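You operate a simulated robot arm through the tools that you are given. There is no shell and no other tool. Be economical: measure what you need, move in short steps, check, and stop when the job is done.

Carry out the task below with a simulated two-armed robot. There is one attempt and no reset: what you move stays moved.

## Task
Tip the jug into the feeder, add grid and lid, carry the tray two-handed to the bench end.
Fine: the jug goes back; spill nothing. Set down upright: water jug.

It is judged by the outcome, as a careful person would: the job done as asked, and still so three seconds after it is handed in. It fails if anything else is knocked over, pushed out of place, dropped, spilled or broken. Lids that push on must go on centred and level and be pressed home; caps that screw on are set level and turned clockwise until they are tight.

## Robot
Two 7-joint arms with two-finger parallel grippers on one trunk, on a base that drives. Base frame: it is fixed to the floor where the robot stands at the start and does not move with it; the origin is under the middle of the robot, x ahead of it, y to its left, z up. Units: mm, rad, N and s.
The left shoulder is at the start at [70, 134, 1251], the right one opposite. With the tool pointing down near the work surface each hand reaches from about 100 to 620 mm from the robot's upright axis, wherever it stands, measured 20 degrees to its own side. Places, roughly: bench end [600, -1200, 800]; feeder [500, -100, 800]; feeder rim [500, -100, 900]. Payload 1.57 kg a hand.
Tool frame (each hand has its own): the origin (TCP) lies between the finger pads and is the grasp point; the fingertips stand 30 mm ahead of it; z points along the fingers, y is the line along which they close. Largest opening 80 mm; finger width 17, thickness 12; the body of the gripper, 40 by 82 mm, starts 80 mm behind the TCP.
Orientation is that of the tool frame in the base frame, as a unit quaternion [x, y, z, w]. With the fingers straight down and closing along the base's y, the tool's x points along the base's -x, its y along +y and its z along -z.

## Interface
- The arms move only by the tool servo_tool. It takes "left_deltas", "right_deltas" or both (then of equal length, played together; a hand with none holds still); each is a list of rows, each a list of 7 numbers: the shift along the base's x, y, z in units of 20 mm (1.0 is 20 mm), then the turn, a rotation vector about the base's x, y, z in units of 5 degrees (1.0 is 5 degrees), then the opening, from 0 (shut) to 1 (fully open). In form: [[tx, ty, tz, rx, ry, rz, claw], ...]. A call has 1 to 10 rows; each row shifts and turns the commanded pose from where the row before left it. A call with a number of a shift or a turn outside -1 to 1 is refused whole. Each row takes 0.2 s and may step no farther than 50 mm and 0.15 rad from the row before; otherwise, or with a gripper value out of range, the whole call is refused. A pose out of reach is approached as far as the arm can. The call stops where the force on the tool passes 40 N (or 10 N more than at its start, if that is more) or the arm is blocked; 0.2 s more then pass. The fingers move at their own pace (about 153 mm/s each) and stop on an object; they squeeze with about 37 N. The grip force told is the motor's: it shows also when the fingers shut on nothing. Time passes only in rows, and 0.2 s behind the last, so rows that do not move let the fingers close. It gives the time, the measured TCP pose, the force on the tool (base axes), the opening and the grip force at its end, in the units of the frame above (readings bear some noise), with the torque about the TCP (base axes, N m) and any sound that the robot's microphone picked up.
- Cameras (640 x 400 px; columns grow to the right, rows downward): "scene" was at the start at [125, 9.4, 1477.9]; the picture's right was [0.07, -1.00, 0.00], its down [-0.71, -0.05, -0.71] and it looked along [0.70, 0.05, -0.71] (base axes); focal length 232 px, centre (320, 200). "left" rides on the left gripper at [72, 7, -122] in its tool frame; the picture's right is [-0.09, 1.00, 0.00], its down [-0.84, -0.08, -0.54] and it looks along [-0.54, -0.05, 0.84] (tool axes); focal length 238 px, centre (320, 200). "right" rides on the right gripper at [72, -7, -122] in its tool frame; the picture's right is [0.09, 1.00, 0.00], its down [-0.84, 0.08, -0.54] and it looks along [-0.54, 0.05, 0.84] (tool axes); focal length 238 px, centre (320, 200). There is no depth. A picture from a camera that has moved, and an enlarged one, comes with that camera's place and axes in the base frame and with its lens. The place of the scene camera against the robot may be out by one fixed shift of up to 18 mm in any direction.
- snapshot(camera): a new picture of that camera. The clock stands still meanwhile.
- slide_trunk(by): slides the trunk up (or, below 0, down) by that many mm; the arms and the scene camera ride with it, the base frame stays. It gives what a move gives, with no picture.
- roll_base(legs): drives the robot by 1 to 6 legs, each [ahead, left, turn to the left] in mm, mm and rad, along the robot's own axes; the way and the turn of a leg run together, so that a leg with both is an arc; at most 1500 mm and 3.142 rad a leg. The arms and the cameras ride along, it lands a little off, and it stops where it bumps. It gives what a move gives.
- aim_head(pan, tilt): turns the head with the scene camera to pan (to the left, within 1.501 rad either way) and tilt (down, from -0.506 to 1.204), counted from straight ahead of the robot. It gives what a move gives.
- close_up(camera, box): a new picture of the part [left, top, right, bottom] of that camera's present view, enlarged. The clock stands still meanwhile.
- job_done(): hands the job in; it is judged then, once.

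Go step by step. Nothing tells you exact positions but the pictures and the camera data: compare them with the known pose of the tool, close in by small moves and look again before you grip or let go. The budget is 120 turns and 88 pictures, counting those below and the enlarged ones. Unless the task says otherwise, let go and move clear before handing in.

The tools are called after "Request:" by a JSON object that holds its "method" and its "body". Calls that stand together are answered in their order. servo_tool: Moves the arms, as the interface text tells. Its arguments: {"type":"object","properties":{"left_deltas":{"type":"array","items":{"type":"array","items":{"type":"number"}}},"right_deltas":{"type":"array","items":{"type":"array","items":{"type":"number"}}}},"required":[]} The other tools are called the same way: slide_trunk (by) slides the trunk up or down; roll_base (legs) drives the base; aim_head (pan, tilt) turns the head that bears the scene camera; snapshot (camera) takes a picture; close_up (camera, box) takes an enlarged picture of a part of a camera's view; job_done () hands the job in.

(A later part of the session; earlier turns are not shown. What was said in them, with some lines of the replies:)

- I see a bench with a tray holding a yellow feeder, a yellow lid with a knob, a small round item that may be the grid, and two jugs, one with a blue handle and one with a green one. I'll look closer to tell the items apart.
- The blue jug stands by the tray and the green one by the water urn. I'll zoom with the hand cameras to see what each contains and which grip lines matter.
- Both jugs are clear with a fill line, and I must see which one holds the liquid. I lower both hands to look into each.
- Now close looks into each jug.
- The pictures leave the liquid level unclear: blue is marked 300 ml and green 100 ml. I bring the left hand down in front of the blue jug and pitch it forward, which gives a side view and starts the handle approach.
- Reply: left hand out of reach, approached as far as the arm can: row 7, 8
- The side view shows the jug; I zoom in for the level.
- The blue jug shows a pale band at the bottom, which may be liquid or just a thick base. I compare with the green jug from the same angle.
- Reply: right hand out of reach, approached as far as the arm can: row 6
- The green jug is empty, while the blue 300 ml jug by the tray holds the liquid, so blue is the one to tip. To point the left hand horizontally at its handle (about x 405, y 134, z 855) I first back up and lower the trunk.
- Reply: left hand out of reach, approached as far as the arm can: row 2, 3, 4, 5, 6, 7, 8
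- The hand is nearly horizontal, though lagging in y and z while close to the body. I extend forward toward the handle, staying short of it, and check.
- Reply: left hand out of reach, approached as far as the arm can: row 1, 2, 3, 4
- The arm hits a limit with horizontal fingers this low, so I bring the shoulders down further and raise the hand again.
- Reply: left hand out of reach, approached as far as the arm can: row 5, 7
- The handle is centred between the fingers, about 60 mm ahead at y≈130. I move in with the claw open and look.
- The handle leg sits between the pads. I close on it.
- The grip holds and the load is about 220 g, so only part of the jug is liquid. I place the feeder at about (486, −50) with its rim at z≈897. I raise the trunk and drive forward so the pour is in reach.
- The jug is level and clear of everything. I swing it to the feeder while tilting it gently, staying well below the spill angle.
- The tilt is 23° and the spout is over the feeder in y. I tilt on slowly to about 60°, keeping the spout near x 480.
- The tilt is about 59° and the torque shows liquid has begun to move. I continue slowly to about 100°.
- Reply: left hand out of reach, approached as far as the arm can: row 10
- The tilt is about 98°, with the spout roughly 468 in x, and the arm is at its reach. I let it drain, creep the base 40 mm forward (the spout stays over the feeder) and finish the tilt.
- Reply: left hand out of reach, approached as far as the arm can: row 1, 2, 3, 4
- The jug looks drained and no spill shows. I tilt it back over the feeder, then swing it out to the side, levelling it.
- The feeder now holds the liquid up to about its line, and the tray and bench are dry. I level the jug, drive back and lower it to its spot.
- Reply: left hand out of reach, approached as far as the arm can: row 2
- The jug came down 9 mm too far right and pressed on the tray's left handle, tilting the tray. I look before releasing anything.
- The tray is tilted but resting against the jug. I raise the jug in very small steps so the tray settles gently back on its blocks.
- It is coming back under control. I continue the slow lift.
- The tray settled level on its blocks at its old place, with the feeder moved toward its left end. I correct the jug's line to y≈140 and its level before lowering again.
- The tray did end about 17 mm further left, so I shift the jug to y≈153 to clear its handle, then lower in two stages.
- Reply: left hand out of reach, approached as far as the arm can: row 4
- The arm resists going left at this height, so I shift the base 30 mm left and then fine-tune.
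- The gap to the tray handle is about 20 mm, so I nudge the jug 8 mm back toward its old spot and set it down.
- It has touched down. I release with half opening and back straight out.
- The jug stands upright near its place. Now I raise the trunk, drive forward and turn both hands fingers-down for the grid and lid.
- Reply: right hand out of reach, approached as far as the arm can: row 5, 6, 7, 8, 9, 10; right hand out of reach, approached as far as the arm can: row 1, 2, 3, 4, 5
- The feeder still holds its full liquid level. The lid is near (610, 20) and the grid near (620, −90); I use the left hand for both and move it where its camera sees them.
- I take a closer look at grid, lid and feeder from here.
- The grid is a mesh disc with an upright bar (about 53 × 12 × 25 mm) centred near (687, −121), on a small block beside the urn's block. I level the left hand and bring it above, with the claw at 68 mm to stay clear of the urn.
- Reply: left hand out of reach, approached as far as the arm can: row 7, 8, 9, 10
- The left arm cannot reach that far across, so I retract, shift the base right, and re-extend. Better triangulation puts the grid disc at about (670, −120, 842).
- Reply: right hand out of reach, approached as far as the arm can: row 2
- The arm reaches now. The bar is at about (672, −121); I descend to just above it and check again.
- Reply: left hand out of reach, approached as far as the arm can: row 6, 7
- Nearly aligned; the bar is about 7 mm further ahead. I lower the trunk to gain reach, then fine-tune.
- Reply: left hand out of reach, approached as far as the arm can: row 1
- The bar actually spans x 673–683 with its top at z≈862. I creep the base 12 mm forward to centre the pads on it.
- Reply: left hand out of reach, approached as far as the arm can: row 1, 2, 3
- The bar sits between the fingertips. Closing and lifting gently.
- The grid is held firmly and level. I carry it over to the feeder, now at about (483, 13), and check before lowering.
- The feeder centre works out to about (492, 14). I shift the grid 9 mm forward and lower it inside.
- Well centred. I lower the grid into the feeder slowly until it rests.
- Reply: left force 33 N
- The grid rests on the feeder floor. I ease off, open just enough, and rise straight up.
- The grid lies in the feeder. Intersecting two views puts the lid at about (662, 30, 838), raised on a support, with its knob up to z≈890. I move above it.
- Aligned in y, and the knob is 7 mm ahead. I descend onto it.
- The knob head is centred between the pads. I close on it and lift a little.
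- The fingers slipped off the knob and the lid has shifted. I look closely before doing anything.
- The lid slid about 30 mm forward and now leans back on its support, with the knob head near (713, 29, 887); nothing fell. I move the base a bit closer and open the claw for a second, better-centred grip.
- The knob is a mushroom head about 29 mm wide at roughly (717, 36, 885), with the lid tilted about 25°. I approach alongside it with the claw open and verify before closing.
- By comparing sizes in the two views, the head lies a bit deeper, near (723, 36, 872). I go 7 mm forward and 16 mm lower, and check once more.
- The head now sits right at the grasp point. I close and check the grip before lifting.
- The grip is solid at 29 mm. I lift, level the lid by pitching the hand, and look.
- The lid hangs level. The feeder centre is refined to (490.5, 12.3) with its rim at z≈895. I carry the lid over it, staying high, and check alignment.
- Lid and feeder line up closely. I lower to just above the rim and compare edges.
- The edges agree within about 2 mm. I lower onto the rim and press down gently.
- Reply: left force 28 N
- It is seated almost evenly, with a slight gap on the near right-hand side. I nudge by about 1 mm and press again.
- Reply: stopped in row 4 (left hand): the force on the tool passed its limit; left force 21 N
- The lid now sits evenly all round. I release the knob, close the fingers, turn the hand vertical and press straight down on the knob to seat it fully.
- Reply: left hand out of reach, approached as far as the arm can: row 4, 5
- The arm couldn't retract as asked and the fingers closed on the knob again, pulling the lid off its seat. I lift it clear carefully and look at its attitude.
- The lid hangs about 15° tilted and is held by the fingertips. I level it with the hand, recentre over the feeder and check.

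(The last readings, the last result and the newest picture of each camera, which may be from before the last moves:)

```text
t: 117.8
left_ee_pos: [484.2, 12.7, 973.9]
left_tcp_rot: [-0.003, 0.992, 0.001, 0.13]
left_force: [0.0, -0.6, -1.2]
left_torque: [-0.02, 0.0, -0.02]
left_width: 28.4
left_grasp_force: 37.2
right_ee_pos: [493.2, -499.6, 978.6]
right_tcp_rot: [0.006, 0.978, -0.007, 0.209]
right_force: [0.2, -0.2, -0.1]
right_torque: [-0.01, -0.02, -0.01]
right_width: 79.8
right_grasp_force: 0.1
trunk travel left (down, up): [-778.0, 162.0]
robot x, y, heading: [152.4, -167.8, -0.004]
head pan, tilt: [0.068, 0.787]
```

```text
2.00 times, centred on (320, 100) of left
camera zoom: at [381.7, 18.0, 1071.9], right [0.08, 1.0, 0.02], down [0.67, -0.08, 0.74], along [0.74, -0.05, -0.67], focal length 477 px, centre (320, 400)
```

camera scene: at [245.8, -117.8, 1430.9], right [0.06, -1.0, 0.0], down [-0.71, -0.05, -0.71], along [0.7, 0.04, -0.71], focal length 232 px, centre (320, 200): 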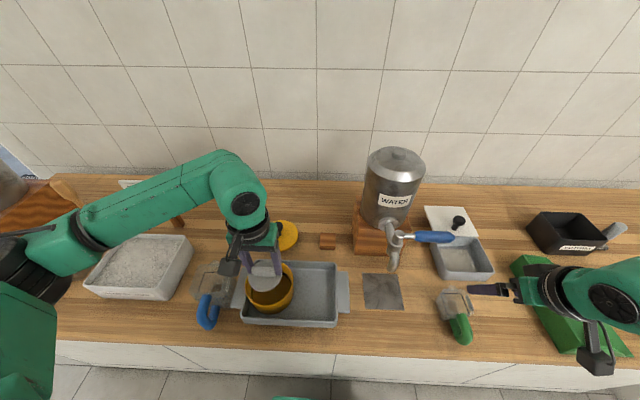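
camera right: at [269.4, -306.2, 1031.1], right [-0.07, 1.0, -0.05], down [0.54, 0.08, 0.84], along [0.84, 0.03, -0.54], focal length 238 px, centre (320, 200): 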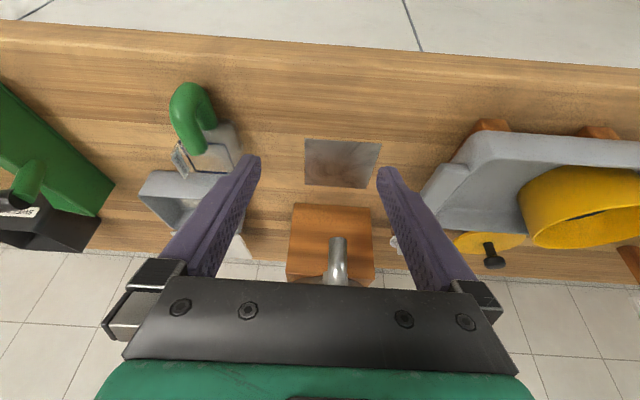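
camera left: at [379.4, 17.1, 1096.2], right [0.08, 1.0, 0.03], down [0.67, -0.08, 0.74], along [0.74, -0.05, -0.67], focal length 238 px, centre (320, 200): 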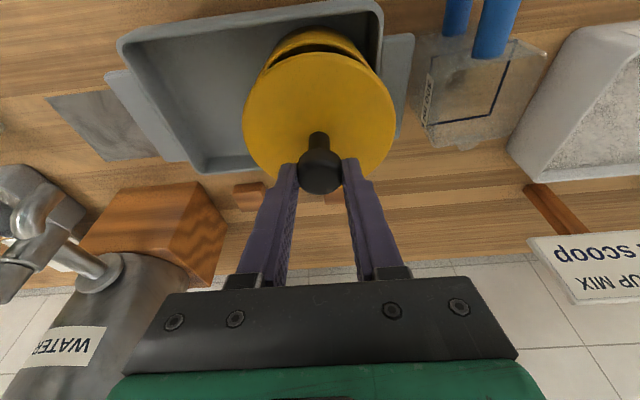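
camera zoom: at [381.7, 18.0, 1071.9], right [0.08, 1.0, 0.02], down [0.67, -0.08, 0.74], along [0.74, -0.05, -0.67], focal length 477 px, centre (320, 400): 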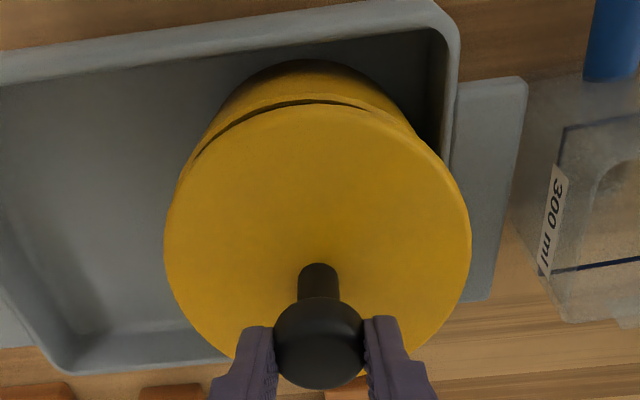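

Near edges match, and the lid needs about 2 mm to the right. I correct that, lower and press.

Request:
{"method": "servo_tool", "body": {"left_deltas": [[0, -0.1, -0.1, 0, 0, 0, 0.2], [0, 0, -0.15, 0, 0, 0, 0.2], [0, 0, -0.1, 0, 0, 0, 0.2], [0, 0, -0.1, 0, 0, 0, 0.2], [0, 0, -0.1, 0, 0, 0, 0.2], [0, 0, -0.1, 0, 0, 0, 0.2], [0, 0, -0.1, 0, 0, 0, 0.2], [0, 0, -0.1, 0, 0, 0, 0.2], [0, 0, -0.1, 0, 0, 0, 0.2], [0, 0, -0.1, 0, 0, 0, 0.2]]}}

```text
t: 120.0
left_ee_pos: [481.9, 10.7, 952.9]
left_tcp_rot: [-0.002, 0.991, 0.001, 0.132]
left_force: [1.7, 5.2, 27.4]
left_torque: [0.07, -0.2, 0.0]
left_width: 28.6
left_grasp_force: 37.2
right_ee_pos: [492.4, -498.7, 979.4]
right_tcp_rot: [0.006, 0.977, -0.008, 0.212]
right_force: [-0.4, 0.7, 0.0]
right_torque: [-0.04, 0.02, -0.01]
right_width: 80.0
right_grasp_force: 0.1
trunk travel left (down, up): [-778.0, 162.0]
robot x, y, heading: [150.0, -169.1, -0.003]
head pan, tilt: [0.068, 0.787]
```

Contact at 27 N. I press on a bit further to seat it.

Request:
{"method": "servo_tool", "body": {"left_deltas": [[0, 0, -0.1, 0, 0, 0, 0.2], [0, 0, -0.1, 0, 0, 0, 0.2], [0, 0, -0.1, 0, 0, 0, 0.2], [0, 0, -0.1, 0, 0, 0, 0.2]]}}

Request:
{"method": "close_up", "body": {"camera": "left", "box": [210, 0, 430, 200]}}

```text
t: 121.0
left_ee_pos: [481.2, 11.4, 947.3]
left_tcp_rot: [-0.002, 0.991, 0.001, 0.132]
left_force: [0.9, 5.8, 35.6]
left_torque: [0.02, 0.09, 0.0]
left_width: 28.6
left_grasp_force: 36.7
right_ee_pos: [491.1, -500.1, 979.5]
right_tcp_rot: [0.006, 0.977, -0.007, 0.212]
right_force: [-0.2, 0.4, 0.6]
right_torque: [-0.01, -0.01, 0.01]
right_width: 79.8
right_grasp_force: 0.1
trunk travel left (down, up): [-778.0, 162.0]
robot x, y, heading: [147.6, -167.2, -0.002]
head pan, tilt: [0.068, 0.787]
```

```text
2.00 times, centred on (320, 100) of left
camera zoom: at [379.2, 15.7, 1044.6], right [0.08, 1.0, 0.03], down [0.66, -0.08, 0.74], along [0.74, -0.05, -0.67], focal length 477 px, centre (320, 400)
```

zoom: 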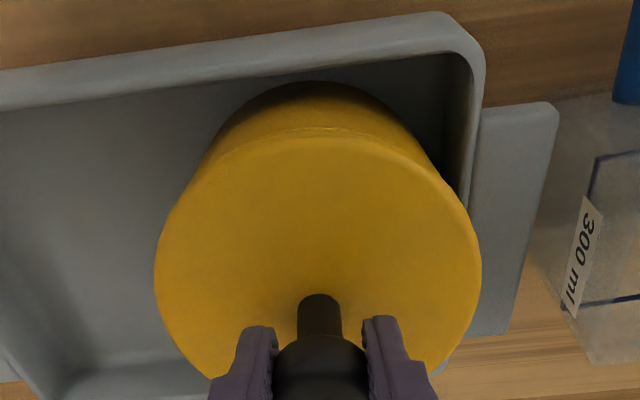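

The lid now looks evenly closed. I release, rise straight up, close the fingers and press the knob top to make sure it is home.

Request:
{"method": "servo_tool", "body": {"left_deltas": [[0, 0, 0.05, 0, 0, 0, 0.6], [0, 0, 0, 0, 0, 0, 0.6], [0, 0, 0.5, 0, 0, 0, 0.6], [0, 0, 1, 0, 0, 0, 0.6], [0, 0, 1, 0, 0, 0, 0.6], [0, 0, 1, 0, 0, 0, 0.6], [0, 0, 0, 0, 0, 0, 0], [0, 0, 0, 0, 0, 0, 0], [0, 0, 0, 0, 0, 0, 0]]}}

```text
t: 123.0
left_ee_pos: [483.5, 11.1, 1016.2]
left_tcp_rot: [-0.001, 0.991, 0.002, 0.131]
left_force: [0.3, -0.1, -0.4]
left_torque: [-0.01, -0.01, 0.02]
left_width: 0.2
left_grasp_force: 21.3
right_ee_pos: [494.2, -498.9, 978.7]
right_tcp_rot: [0.007, 0.978, -0.009, 0.21]
right_force: [-0.1, 0.7, -0.3]
right_torque: [-0.01, 0.02, 0.0]
right_width: 79.9
right_grasp_force: 0.0
trunk travel left (down, up): [-778.0, 162.0]
robot x, y, heading: [151.0, -165.1, -0.003]
head pan, tilt: [0.068, 0.787]
```

Request:
{"method": "servo_tool", "body": {"left_deltas": [[-0.25, 0, -0.6, 0, 0, 0, 0], [0, 0, -0.5, 0, 0, 0, 0], [0, 0, -0.4, 0, 0, 0, 0], [0, 0, -0.2, 0, 0, 0, 0], [0, 0, -0.15, 0, 0, 0, 0], [0, 0, -0.15, 0, 0, 0, 0], [0, 0, -0.15, 0, 0, 0, 0], [0, 0, -0.15, 0, 0, 0, 0], [0, 0, -0.15, 0, 0, 0, 0], [0, 0, -0.15, 0, 0, 0, 0]]}}

```text
t: 124.4
left_ee_pos: [478.2, 9.8, 980.8]
left_tcp_rot: [-0.003, 0.99, 0.0, 0.139]
left_force: [-5.5, 1.8, 23.2]
left_torque: [0.08, 0.15, 0.01]
left_width: 0.1
left_grasp_force: 21.2
right_ee_pos: [491.9, -499.8, 979.0]
right_tcp_rot: [0.006, 0.977, -0.007, 0.212]
right_force: [0.7, -0.6, -0.5]
right_torque: [-0.02, 0.01, 0.02]
right_width: 79.9
right_grasp_force: 0.0
trunk travel left (down, up): [-778.0, 162.0]
robot x, y, heading: [154.1, -163.8, -0.0]
head pan, tilt: [0.068, 0.787]
stopped in row 7 (left hand): the force on the tool passed its limit (the readings are from after the stop); the commanded pose is now the measured one
```

The press met a solid stop at over 40 N, so the lid is home. Next comes the tray: its handles are plates about x 440–545 at y 70…100 and y −172…−145, z≈860–877, to be pinched from the front with horizontal, rolled hands. I lift, back away, lower the trunk and centre the base on the tray.

Request:
{"method": "servo_tool", "body": {"left_deltas": [[0, 0, 0.7, 0, 0, 0, 0], [0, 0, 1, 0, 0, 0, 0.3], [0, 0, 1, 0, 0, 0, 0.6], [0, 0, 1, 0, 0, 0, 1]]}}

Request:
{"method": "roll_base", "body": {"legs": [[-320, 0, 0], [0, 131, 0]]}}

Request:
{"method": "slide_trunk", "body": {"by": -303}}

Request:
{"method": "servo_tool", "body": {"left_deltas": [[0.6, 0.3, 0.5, 0, -1, 0, 1], [0.6, 0.3, 0.5, 0, -1, 0, 1], [0.6, 0.3, 0.5, 0, -1, 0, 1], [0.6, 0, 0.5, 0, -1, 0, 1], [0.6, 0, 0.5, 0, -1, 0, 1], [0.6, 0, 0.2, 0, -1, 0, 1], [0.6, 0, 0, 0, -1, 0, 1], [0.6, 0, 0, 0, -1, 0, 1], [0.6, 0, 0, 0, -1, 0, 1], [0.6, 0, 0, 0, -1, 0, 1]], "right_deltas": [[0.6, 0.8, 0.8, 0, -1, 0, 1], [0.6, 0.8, 0.8, 0, -1, 0, 1], [0.6, 0.8, 0.8, 0, -1, 0, 1], [0.6, 0.8, 0.8, 0, -1, 0, 1], [0.6, 0.8, 0.8, 0, -1, 0, 1], [0.6, 0.8, 0.6, 0, -1, 0, 1], [0.6, 0.8, 0.6, 0, -1, 0, 1], [0.6, 0.8, 0.6, 0, -1, 0, 1], [0.6, 0.8, 0.6, 0, -1, 0, 1], [0.6, 0.5, 0.6, 0, -1, 0, 1]]}}

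```text
t: 125.4
left_ee_pos: [482.4, 11.5, 1053.3]
left_tcp_rot: [-0.003, 0.991, 0.001, 0.135]
left_force: [0.4, 0.0, -0.1]
left_torque: [0.0, 0.0, 0.02]
left_width: 80.2
left_grasp_force: 0.0
right_ee_pos: [494.0, -499.2, 978.2]
right_tcp_rot: [0.006, 0.978, -0.008, 0.211]
right_force: [-0.4, -0.5, 0.0]
right_torque: [-0.03, 0.03, 0.0]
right_width: 79.9
right_grasp_force: 0.1
trunk travel left (down, up): [-778.0, 162.0]
robot x, y, heading: [151.9, -167.2, -0.004]
head pan, tilt: [0.068, 0.787]
```

```text
t: 128.4
left_ee_pos: [163.9, 140.6, 1054.5]
left_tcp_rot: [-0.004, 0.991, 0.001, 0.136]
left_force: [0.6, -0.4, -1.0]
left_torque: [0.07, -0.02, -0.03]
left_width: 80.0
left_grasp_force: 0.1
right_ee_pos: [177.5, -368.9, 978.3]
right_tcp_rot: [0.006, 0.978, -0.008, 0.21]
right_force: [0.4, -0.3, 0.5]
right_torque: [0.05, 0.01, 0.0]
right_width: 79.9
right_grasp_force: 0.0
trunk travel left (down, up): [-778.0, 162.0]
robot x, y, heading: [-167.1, -35.3, -0.001]
head pan, tilt: [0.068, 0.787]
```

```text
t: 131.5
left_ee_pos: [163.3, 142.1, 750.1]
left_tcp_rot: [-0.003, 0.991, 0.0, 0.136]
left_force: [0.1, -1.4, -0.2]
left_torque: [-0.01, 0.01, 0.02]
left_width: 80.3
left_grasp_force: 0.1
right_ee_pos: [177.5, -366.9, 675.7]
right_tcp_rot: [0.005, 0.977, -0.008, 0.211]
right_force: [-0.7, 0.1, 0.4]
right_torque: [-0.02, -0.01, 0.01]
right_width: 79.8
right_grasp_force: 0.2
trunk travel left (down, up): [-475.0, 465.0]
robot x, y, heading: [-166.7, -33.1, -0.001]
head pan, tilt: [0.068, 0.787]
```

```text
t: 133.7
left_ee_pos: [265.7, 157.0, 805.5]
left_tcp_rot: [0.003, 0.879, -0.001, 0.477]
left_force: [0.2, 0.0, -0.6]
left_torque: [-0.01, 0.02, -0.05]
left_width: 80.0
left_grasp_force: 0.1
left hand out of reach, approached as far as the arm can: row 9, 10
right_ee_pos: [312.2, -236.5, 803.4]
right_tcp_rot: [0.008, 0.798, -0.005, 0.603]
right_force: [-0.8, -0.3, -0.4]
right_torque: [0.0, -0.02, -0.03]
right_width: 79.9
right_grasp_force: 0.0
right hand out of reach, approached as far as the arm can: row 6, 7, 8, 9
trunk travel left (down, up): [-475.0, 465.0]
robot x, y, heading: [-165.7, -35.1, -0.005]
head pan, tilt: [0.068, 0.787]
```

Request:
{"method": "servo_tool", "body": {"left_deltas": [[0.5, -0.3, 0.3, 0, -1, 0, 1], [0.5, -0.3, 0.3, 0, -1, 0, 1], [0.5, -0.3, 0.3, 0, -1, 0, 1], [0.5, -0.3, 0.3, 0, -1, 0, 1], [0.5, -0.3, 0.3, 0, -1, 0, 1], [0.5, -0.3, 0.3, -0.5, -1, 0, 1], [0.3, -0.3, 0.3, -1, -0.6, 0, 1], [0, -0.3, 0.3, -1, 0, 0, 1], [0, -0.3, 0.3, -1, 0, 0, 1], [0, -0.3, 0.3, -1, 0, 0, 1]], "right_deltas": [[0.5, 0.3, 0.3, 0, -1, 0, 1], [0.5, 0.3, 0.3, 0, -1, 0, 1], [0.5, 0.3, 0.3, 0.5, -1, 0, 1], [0, 0.3, 0.3, 1, -0.3, 0, 1], [0, 0.3, 0.3, 1, 0, 0, 1], [0, 0.3, 0.3, 1, 0, 0, 1], [0, 0.3, 0.3, 1, 0, 0, 1], [0, 0.3, 0.3, 1, 0, 0, 1], [0, 0.3, 0.3, 1, 0, 0, 1], [0, 0.3, 0.3, 1, 0, 0, 1]]}}

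```text
t: 135.9
left_ee_pos: [308.3, 68.3, 852.7]
left_tcp_rot: [-0.087, 0.755, -0.199, 0.619]
left_force: [0.5, 0.1, 0.3]
left_torque: [0.0, 0.05, 0.03]
left_width: 80.1
left_grasp_force: 0.2
left hand out of reach, approached as far as the arm can: row 1, 2, 3, 4, 5
right_ee_pos: [314.5, -193.9, 848.1]
right_tcp_rot: [0.197, 0.743, 0.232, 0.596]
right_force: [0.1, -0.4, -0.7]
right_torque: [0.01, 0.03, 0.02]
right_width: 80.0
right_grasp_force: 0.0
right hand out of reach, approached as far as the arm can: row 1, 2, 3
trunk travel left (down, up): [-475.0, 465.0]
robot x, y, heading: [-160.7, -31.8, 0.001]
head pan, tilt: [0.068, 0.787]
```

Request:
{"method": "servo_tool", "body": {"left_deltas": [[1, 0.3, 0.3, 0, -0.9, 0.9, 1], [1, 0.3, 0.3, 0, -0.9, 0.9, 1], [1, 0.3, 0.2, -0.8, 0, 0.4, 1], [0, 0, 0, -1, 0, 0, 1], [0, 0, 0, -1, 0, 0, 1], [0, 0, 0, -1, 0, 0, 1], [0, 0, 0, -1, 0, 0, 1], [0, 0, 0, -1, 0, 0, 1], [0, 0, 0, -1, 0, 0, 1], [0, 0, 0, -1, 0, 0, 1]], "right_deltas": [[1, 0.6, 0.4, 0, -1, -0.6, 1], [1, 0.6, 0.4, 0, -1, -0.6, 1], [0.8, 0.6, 0.2, 1, 0, 0, 1], [0, 0, 0, 1, 0, 0, 1], [0, 0, 0, 1, 0, 0, 1], [0, 0, 0, 1, 0, 0, 1], [0, 0, 0, 1, 0, 0, 1], [0, 0, 0, 1, 0, 0, 1], [0, 0, 0, 1, 0, 0, 1], [0, 0, 0, 1, 0, 0, 1]]}}

```text
t: 138.1
left_ee_pos: [368.4, 88.5, 867.1]
left_tcp_rot: [-0.367, 0.604, -0.366, 0.605]
left_force: [0.5, -0.1, -0.8]
left_torque: [-0.01, 0.01, -0.01]
left_width: 80.2
left_grasp_force: 0.0
right_ee_pos: [336.0, -139.6, 861.6]
right_tcp_rot: [0.399, 0.597, 0.479, 0.505]
right_force: [-0.2, 0.4, 0.3]
right_torque: [0.01, -0.02, 0.01]
right_width: 80.2
right_grasp_force: 0.0
right hand out of reach, approached as far as the arm can: row 1, 2, 5, 8, 9, 10
trunk travel left (down, up): [-475.0, 465.0]
robot x, y, heading: [-166.3, -35.9, -0.0]
head pan, tilt: [0.068, 0.787]
```

Request:
{"method": "servo_tool", "body": {"left_deltas": [[0, -0.1, 0.05, -1, 0, 0, 1], [0, 0, 0, -1, 0, 0, 1], [0, 0, 0, -1, 0, 0, 1], [0, 0, 0, -1, 0, 0, 1], [0, 0, 0, -1, 0, 0, 1], [0, 0, 0, -0.5, 0, 0, 1]], "right_deltas": [[1, -0.5, 0.2, 0, 0, -0.7, 1], [0.7, -0.4, 0.1, 0, 0, -0.7, 1], [0, 0, 0, 0.6, -0.2, -0.6, 1], [0, 0, 0, 1, -0.2, 0, 1], [0, 0, 0, 1, 0, 0, 1], [0, 0, 0, 0, 0, 0, 1]]}}

```text
t: 139.5
left_ee_pos: [366.5, 85.8, 869.0]
left_tcp_rot: [0.501, -0.499, 0.5, -0.5]
left_force: [0.0, 0.0, -0.1]
left_torque: [0.01, -0.01, 0.0]
left_width: 80.1
left_grasp_force: 0.1
right_ee_pos: [369.8, -156.9, 867.2]
right_tcp_rot: [0.497, 0.498, 0.504, 0.501]
right_force: [1.1, 0.1, 0.4]
right_torque: [0.0, 0.02, -0.01]
right_width: 80.0
right_grasp_force: 0.1
trunk travel left (down, up): [-475.0, 465.0]
robot x, y, heading: [-167.0, -33.1, -0.005]
head pan, tilt: [0.068, 0.787]
```

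Both hands are horizontal, rolled, and lined up with the handles. I check from the scene camera before going in.

Request:
{"method": "close_up", "body": {"camera": "scene", "box": [190, 50, 450, 215]}}

```text
2.42 times, centred on (320, 132) of scene
camera zoom: at [-41.9, -27.0, 1127.9], right [0.07, -1.0, 0.0], down [-0.71, -0.05, -0.71], along [0.7, 0.05, -0.71], focal length 563 px, centre (320, 364)
```

zoom: 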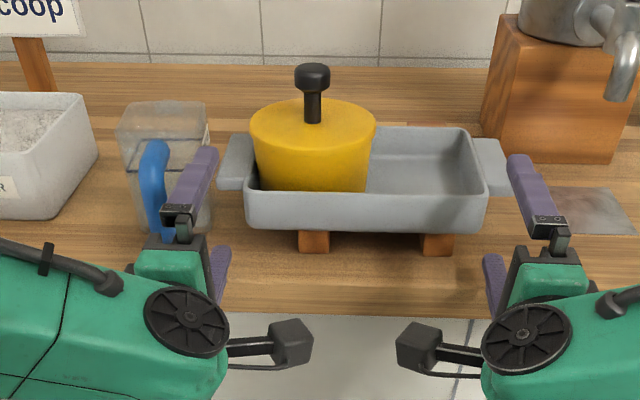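

The lid sits flat on the feeder. The handles centre at about y 79 and −156, so I adjust the left hand 6 mm and slide both hands in around the handles.

Request:
{"method": "servo_tool", "body": {"left_deltas": [[0.5, -0.3, 0, 0, 0, 0, 1], [1, 0, 0, 0, 0, 0, 1], [1, 0, 0, 0, 0, 0, 1], [1, 0, 0, 0, 0, 0, 1], [0.9, 0, 0, 0, 0, 0, 1], [0, 0, 0, 0, 0, 0, 1]], "right_deltas": [[0.5, 0.05, 0, 0, 0, 0, 1], [1, 0, 0, 0, 0, 0, 1], [1, 0, 0, 0, 0, 0, 1], [1, 0, 0, 0, 0, 0, 1], [0.75, 0, 0, 0, 0, 0, 1], [0, 0, 0, 0, 0, 0, 1]]}}

Request:
{"method": "close_up", "body": {"camera": "scene", "box": [220, 60, 430, 190]}}

```text
t: 140.9
left_ee_pos: [454.5, 81.1, 868.1]
left_tcp_rot: [-0.5, 0.5, -0.499, 0.501]
left_force: [-0.4, 0.1, 0.6]
left_torque: [-0.02, 0.04, -0.03]
left_width: 79.8
left_grasp_force: 0.0
right_ee_pos: [454.1, -155.9, 868.1]
right_tcp_rot: [0.497, 0.498, 0.504, 0.501]
right_force: [-0.7, -0.3, -0.6]
right_torque: [0.0, 0.01, 0.0]
right_width: 80.0
right_grasp_force: 0.0
trunk travel left (down, up): [-475.0, 465.0]
robot x, y, heading: [-167.7, -34.1, -0.003]
head pan, tilt: [0.068, 0.787]
```

```text
3.05 times, centred on (325, 125) of scene
camera zoom: at [-42.2, -27.2, 1128.0], right [0.07, -1.0, 0.0], down [-0.71, -0.05, -0.71], along [0.7, 0.05, -0.71], focal length 708 px, centre (305, 429)
```

zoom: 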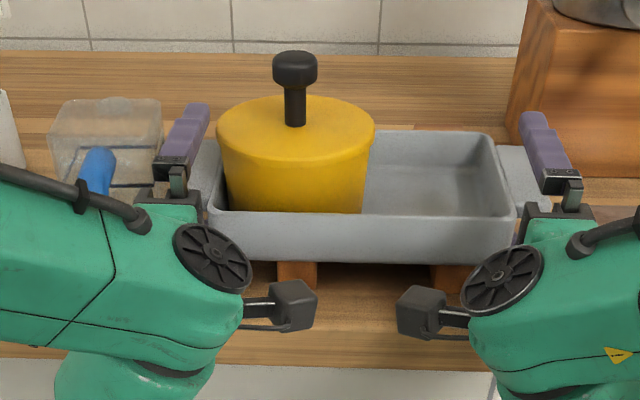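

Both hands straddle the handles. I close both grippers together.

Request:
{"method": "servo_tool", "body": {"left_deltas": [[0, -0.05, 0, 0, 0, 0, 0.7], [0, 0, 0, 0, 0, 0, 0.4], [0, 0, 0, 0, 0, 0, 0.2], [0, 0, 0, 0, 0, 0, 0], [0, 0, 0, 0, 0, 0, 0], [0, 0, 0, 0, 0, 0, 0]], "right_deltas": [[0, 0.1, 0, 0, 0, 0, 0.7], [0, 0, 0, 0, 0, 0, 0.4], [0, 0, 0, 0, 0, 0, 0.2], [0, 0, 0, 0, 0, 0, 0], [0, 0, 0, 0, 0, 0, 0], [0, 0, 0, 0, 0, 0, 0]]}}

```text
t: 142.3
left_ee_pos: [456.3, 79.1, 868.5]
left_tcp_rot: [-0.5, 0.499, -0.5, 0.502]
left_force: [-1.9, 1.7, 1.8]
left_torque: [-0.61, -0.15, -0.18]
left_width: 14.4
left_grasp_force: 31.2
right_ee_pos: [456.1, -155.5, 867.0]
right_tcp_rot: [0.498, 0.499, 0.503, 0.5]
right_force: [2.3, -2.9, -6.9]
right_torque: [-0.55, 0.33, -0.37]
right_width: 40.3
right_grasp_force: 37.5
trunk travel left (down, up): [-475.0, 465.0]
robot x, y, heading: [-168.0, -36.1, -0.005]
head pan, tilt: [0.068, 0.787]
```

The left hand holds the plate (14 mm), but the right one caught the tray wall (40 mm). I reopen the right hand, move it 7 mm outward and close again.

Request:
{"method": "servo_tool", "body": {"left_deltas": [[0, 0, 0, 0, 0, 0, 0], [0, 0, 0, 0, 0, 0, 0], [0, 0, 0, 0, 0, 0, 0], [0, 0, 0, 0, 0, 0, 0], [0, 0, 0, 0, 0, 0, 0], [0, 0, 0, 0, 0, 0, 0], [0, 0, 0, 0, 0, 0, 0]], "right_deltas": [[0, 0, 0, 0, 0, 0, 0.8], [0, 0, 0, 0, 0, 0, 0.8], [0, -0.35, 0, 0, 0, 0, 0.8], [0, 0, 0, 0, 0, 0, 0.5], [0, 0, 0, 0, 0, 0, 0.2], [0, 0, 0, 0, 0, 0, 0], [0, 0, 0, 0, 0, 0, 0]]}}

```text
t: 143.9
left_ee_pos: [455.0, 79.4, 868.7]
left_tcp_rot: [-0.499, 0.5, -0.499, 0.501]
left_force: [-1.3, 1.8, -1.3]
left_torque: [-0.01, -0.23, -0.39]
left_width: 13.7
left_grasp_force: 30.0
right_ee_pos: [456.0, -161.2, 867.4]
right_tcp_rot: [0.498, 0.498, 0.504, 0.501]
right_force: [1.7, -1.6, -0.6]
right_torque: [-0.07, 0.4, -0.02]
right_width: 13.8
right_grasp_force: 30.6
trunk travel left (down, up): [-475.0, 465.0]
robot x, y, heading: [-169.0, -38.2, -0.001]
head pan, tilt: [0.068, 0.787]
```

Both hands hold the handle plates, about 14 mm each. I lift together with the trunk, a little first.

Request:
{"method": "slide_trunk", "body": {"by": 15}}

Request:
{"method": "slide_trunk", "body": {"by": 85}}

Request:
{"method": "close_up", "body": {"camera": "scene", "box": [200, 60, 440, 210]}}

```text
t: 144.5
left_ee_pos: [455.4, 79.6, 881.8]
left_tcp_rot: [-0.5, 0.5, -0.499, 0.501]
left_force: [-1.2, 1.1, -3.1]
left_torque: [0.02, -0.23, -0.17]
left_width: 13.6
left_grasp_force: 30.3
right_ee_pos: [455.6, -160.8, 881.9]
right_tcp_rot: [0.498, 0.498, 0.503, 0.5]
right_force: [1.6, -1.7, -1.7]
right_torque: [-0.07, 0.39, -0.17]
right_width: 13.5
right_grasp_force: 30.7
trunk travel left (down, up): [-490.0, 450.0]
robot x, y, heading: [-170.8, -39.0, -0.001]
head pan, tilt: [0.068, 0.787]
```

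```text
t: 145.7
left_ee_pos: [456.1, 79.8, 967.7]
left_tcp_rot: [-0.5, 0.5, -0.499, 0.501]
left_force: [-0.6, 1.6, -3.4]
left_torque: [0.07, -0.24, 0.03]
left_width: 13.5
left_grasp_force: 30.7
right_ee_pos: [457.3, -161.2, 967.5]
right_tcp_rot: [0.498, 0.498, 0.503, 0.501]
right_force: [-0.8, -1.7, -1.5]
right_torque: [-0.01, 0.37, -0.12]
right_width: 13.7
right_grasp_force: 30.8
trunk travel left (down, up): [-575.0, 365.0]
robot x, y, heading: [-166.5, -35.8, -0.004]
head pan, tilt: [0.068, 0.787]
```

```text
2.67 times, centred on (320, 135) of scene
camera zoom: at [-40.6, -27.1, 1227.7], right [0.07, -1.0, 0.0], down [-0.71, -0.05, -0.7], along [0.7, 0.05, -0.71], focal length 620 px, centre (320, 373)
```

zoom: 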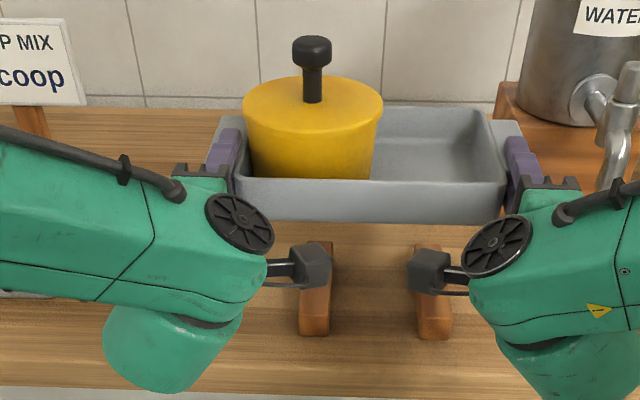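

The tray is level and held firmly, with the blocks left behind. I back clear of the bench and drive right toward the bench end, then look before going in.

Request:
{"method": "roll_base", "body": {"legs": [[-280, 0, 0], [0, -580, 0], [0, -580, 0]]}}

Request:
{"method": "snapshot", "body": {"camera": "scene"}}

```text
t: 153.5
left_ee_pos: [175.5, -1081.4, 968.1]
left_tcp_rot: [0.501, -0.5, 0.499, -0.5]
left_force: [-1.0, 3.9, -2.0]
left_torque: [0.05, -0.25, -0.04]
left_width: 13.9
left_grasp_force: 30.4
right_ee_pos: [176.4, -1323.6, 968.2]
right_tcp_rot: [0.498, 0.499, 0.503, 0.5]
right_force: [2.0, -4.4, -2.0]
right_torque: [-0.05, 0.38, -0.04]
right_width: 13.4
right_grasp_force: 29.7
trunk travel left (down, up): [-575.0, 365.0]
robot x, y, heading: [-447.6, -1196.5, -0.002]
head pan, tilt: [0.068, 0.787]
```

```text
1 pictures are left
camera scene: at [-321.4, -1188.9, 1227.8], right [0.07, -1.0, 0.0], down [-0.71, -0.05, -0.71], along [0.7, 0.05, -0.71], focal length 232 px, centre (320, 200)
```

scene: 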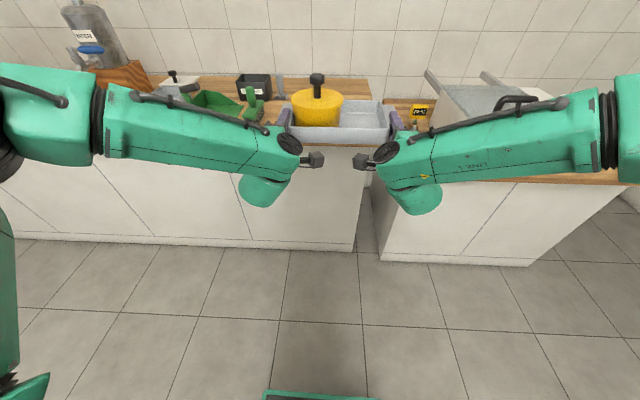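

The bench ends at about y −1330, so I will set the tray centred near y −1160, clear of the brush and the edge. I move in and lower to just above the surface.

Request:
{"method": "roll_base", "body": {"legs": [[0, 40, 0], [330, 0, 0]]}}

Request:
{"method": "slide_trunk", "body": {"by": -112}}

```text
t: 156.1
left_ee_pos: [506.8, -1041.9, 966.8]
left_tcp_rot: [-0.5, 0.5, -0.499, 0.501]
left_force: [-0.8, 0.0, -2.9]
left_torque: [0.05, -0.24, 0.07]
left_width: 13.8
left_grasp_force: 30.6
right_ee_pos: [508.1, -1282.6, 968.0]
right_tcp_rot: [0.498, 0.499, 0.504, 0.499]
right_force: [0.3, 0.0, -1.5]
right_torque: [-0.03, 0.34, -0.09]
right_width: 13.6
right_grasp_force: 30.0
trunk travel left (down, up): [-575.0, 365.0]
robot x, y, heading: [-118.8, -1156.9, -0.002]
head pan, tilt: [0.068, 0.787]
```

```text
t: 157.6
left_ee_pos: [506.0, -1041.7, 856.7]
left_tcp_rot: [-0.5, 0.499, -0.499, 0.502]
left_force: [-0.2, -0.1, -3.2]
left_torque: [0.02, -0.25, -0.29]
left_width: 13.7
left_grasp_force: 30.3
right_ee_pos: [506.8, -1283.3, 856.1]
right_tcp_rot: [0.498, 0.499, 0.504, 0.5]
right_force: [0.6, -0.8, -0.6]
right_torque: [-0.04, 0.39, 0.28]
right_width: 13.8
right_grasp_force: 29.8
trunk travel left (down, up): [-463.0, 477.0]
robot x, y, heading: [-116.8, -1156.2, -0.0]
head pan, tilt: [0.068, 0.787]
```

Still free. I lower in small steps, watching the forces.

Request:
{"method": "slide_trunk", "body": {"by": -8}}

Request:
{"method": "slide_trunk", "body": {"by": -4}}

```text
t: 158.1
left_ee_pos: [505.8, -1041.2, 849.5]
left_tcp_rot: [-0.501, 0.499, -0.499, 0.501]
left_force: [-0.4, 0.4, -2.7]
left_torque: [0.01, -0.23, -0.08]
left_width: 13.7
left_grasp_force: 30.2
right_ee_pos: [507.1, -1282.7, 847.0]
right_tcp_rot: [0.497, 0.5, 0.504, 0.499]
right_force: [0.3, -0.6, -2.4]
right_torque: [-0.04, 0.41, 0.05]
right_width: 13.9
right_grasp_force: 30.0
trunk travel left (down, up): [-455.0, 485.0]
robot x, y, heading: [-116.0, -1159.9, 0.001]
head pan, tilt: [0.068, 0.787]
```

```text
t: 158.7
left_ee_pos: [507.8, -1041.7, 842.9]
left_tcp_rot: [-0.5, 0.499, -0.499, 0.502]
left_force: [-0.4, -0.7, -2.6]
left_torque: [0.02, -0.22, 0.05]
left_width: 13.8
left_grasp_force: 30.7
right_ee_pos: [506.8, -1282.3, 842.4]
right_tcp_rot: [0.497, 0.499, 0.503, 0.5]
right_force: [-0.4, 0.2, -1.1]
right_torque: [-0.04, 0.42, -0.09]
right_width: 13.8
right_grasp_force: 30.0
trunk travel left (down, up): [-451.0, 489.0]
robot x, y, heading: [-119.5, -1155.8, 0.004]
head pan, tilt: [0.068, 0.787]
```

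Request:
{"method": "slide_trunk", "body": {"by": -2}}

Request:
{"method": "slide_trunk", "body": {"by": -2}}

```text
t: 159.2
left_ee_pos: [507.7, -1042.3, 841.9]
left_tcp_rot: [-0.5, 0.499, -0.5, 0.502]
left_force: [0.8, -0.5, -2.9]
left_torque: [-0.01, -0.25, 0.03]
left_width: 13.9
left_grasp_force: 30.6
right_ee_pos: [507.8, -1283.6, 841.3]
right_tcp_rot: [0.497, 0.499, 0.504, 0.5]
right_force: [-0.2, -0.1, -0.3]
right_torque: [-0.16, 0.56, 0.08]
right_width: 13.6
right_grasp_force: 30.0
trunk travel left (down, up): [-449.0, 491.0]
robot x, y, heading: [-116.4, -1155.9, -0.001]
head pan, tilt: [0.068, 0.787]
```

```text
t: 159.7
left_ee_pos: [506.7, -1041.2, 841.9]
left_tcp_rot: [-0.5, 0.499, -0.5, 0.502]
left_force: [4.0, -0.2, 1.5]
left_torque: [-0.13, -0.05, 0.09]
left_width: 13.6
left_grasp_force: 30.3
right_ee_pos: [506.2, -1282.9, 842.1]
right_tcp_rot: [0.496, 0.498, 0.505, 0.501]
right_force: [2.7, -2.1, 12.1]
right_torque: [-0.63, 1.64, 0.9]
right_width: 13.6
right_grasp_force: 30.0
trunk travel left (down, up): [-447.0, 493.0]
robot x, y, heading: [-117.2, -1162.0, 0.001]
head pan, tilt: [0.068, 0.787]
```

The load is now on the bench. I open both hands a little and back straight out.

Request:
{"method": "servo_tool", "body": {"left_deltas": [[0, 0, 0, 0, 0, 0, 0.25], [0, 0, 0, 0, 0, 0, 0.42], [0, 0, 0, 0, 0, 0, 0.42], [-0.5, 0, 0, 0, 0, 0, 0.42], [-1, 0, 0, 0, 0, 0, 0.42], [-1, 0, 0, 0, 0, 0, 0.42], [-1, 0, 0, 0, 0, 0, 0.42]], "right_deltas": [[0, 0, 0, 0, 0, 0, 0.25], [0, 0, 0, 0, 0, 0, 0.42], [0, 0, 0, 0, 0, 0, 0.42], [-0.5, 0, 0, 0, 0, 0, 0.42], [-1, 0, 0, 0, 0, 0, 0.42], [-1, 0, 0, 0, 0, 0, 0.42], [-1, 0, 0, 0, 0, 0, 0.42]]}}

```text
t: 161.3
left_ee_pos: [435.3, -1041.9, 839.9]
left_tcp_rot: [-0.501, 0.499, -0.499, 0.502]
left_force: [-0.2, 0.8, -0.3]
left_torque: [-0.03, 0.02, 0.01]
left_width: 33.5
left_grasp_force: 0.1
right_ee_pos: [436.2, -1283.1, 839.8]
right_tcp_rot: [0.497, 0.499, 0.503, 0.5]
right_force: [0.2, 0.1, 0.1]
right_torque: [0.0, -0.01, 0.0]
right_width: 33.5
right_grasp_force: 0.1
trunk travel left (down, up): [-447.0, 493.0]
robot x, y, heading: [-117.2, -1161.5, -0.006]
head pan, tilt: [0.068, 0.787]
```

Both hands are free. I drive back clear and take the last picture.

Request:
{"method": "roll_base", "body": {"legs": [[-200, 0, 0]]}}

Request:
{"method": "snapshot", "body": {"camera": "scene"}}

```text
t: 162.9
left_ee_pos: [237.6, -1040.8, 841.1]
left_tcp_rot: [-0.5, 0.499, -0.499, 0.502]
left_force: [-0.8, 1.0, 0.1]
left_torque: [0.0, 0.03, -0.03]
left_width: 33.5
left_grasp_force: 0.1
right_ee_pos: [237.1, -1281.9, 841.0]
right_tcp_rot: [0.497, 0.499, 0.504, 0.501]
right_force: [0.1, 0.4, 0.8]
right_torque: [0.01, -0.01, 0.0]
right_width: 33.6
right_grasp_force: 0.0
trunk travel left (down, up): [-447.0, 493.0]
robot x, y, heading: [-313.0, -1157.6, 0.001]
head pan, tilt: [0.068, 0.787]
```

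```text
0 pictures are left
camera scene: at [-190.0, -1148.8, 1100.0], right [0.07, -1.0, 0.0], down [-0.71, -0.05, -0.71], along [0.7, 0.05, -0.71], focal length 232 px, centre (320, 200)
```

scene: 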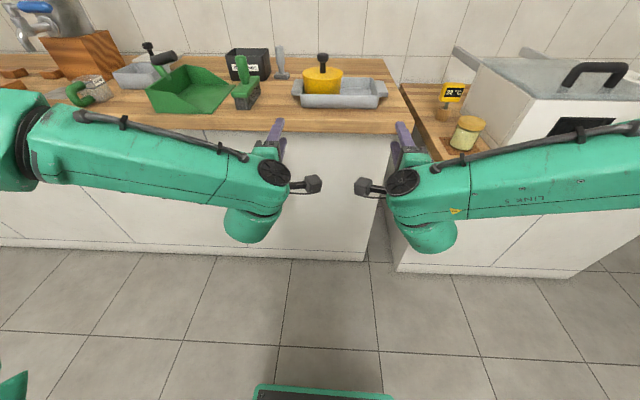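

The tray rests flat at the bench end with the lidded feeder on it, and both hands are clear, so I hand the job in.

Request:
{"method": "job_done", "body": {}}

```text
The job is handed in.
```

The jug is emptied into the feeder, the grid and lid are on, and the tray is at the bench end, but the tray was tipped on the way and the jug is about 15 mm off its spot.

- **Tray tipped:** When I first brought the jug back, it caught the tray's left handle and tilted the tray to roughly 35–40° with the filled feeder on it. I lowered it again slowly. The feeder still showed its liquid afterwards and I saw nothing wet, but I can't rule out a small spill. The feeder slid to the left end of the tray, and I left it there.
- **Jug:** It is upright, about 15 mm left of where it started. The tray had shifted left by about that much, so I moved the jug over to clear its handle.
- **Lid:** It slipped in my first grip and later lifted off once. It finally went on level and centred. I pressed it down with over 40 N, and it looked flat afterwards.
- **Tray position:** I carried it with both hands and set it at about (540, −1160), short of the rough mark at (600, −1200). It sits flat on the bench, inside the edge. The blocks it stood on stayed behind.
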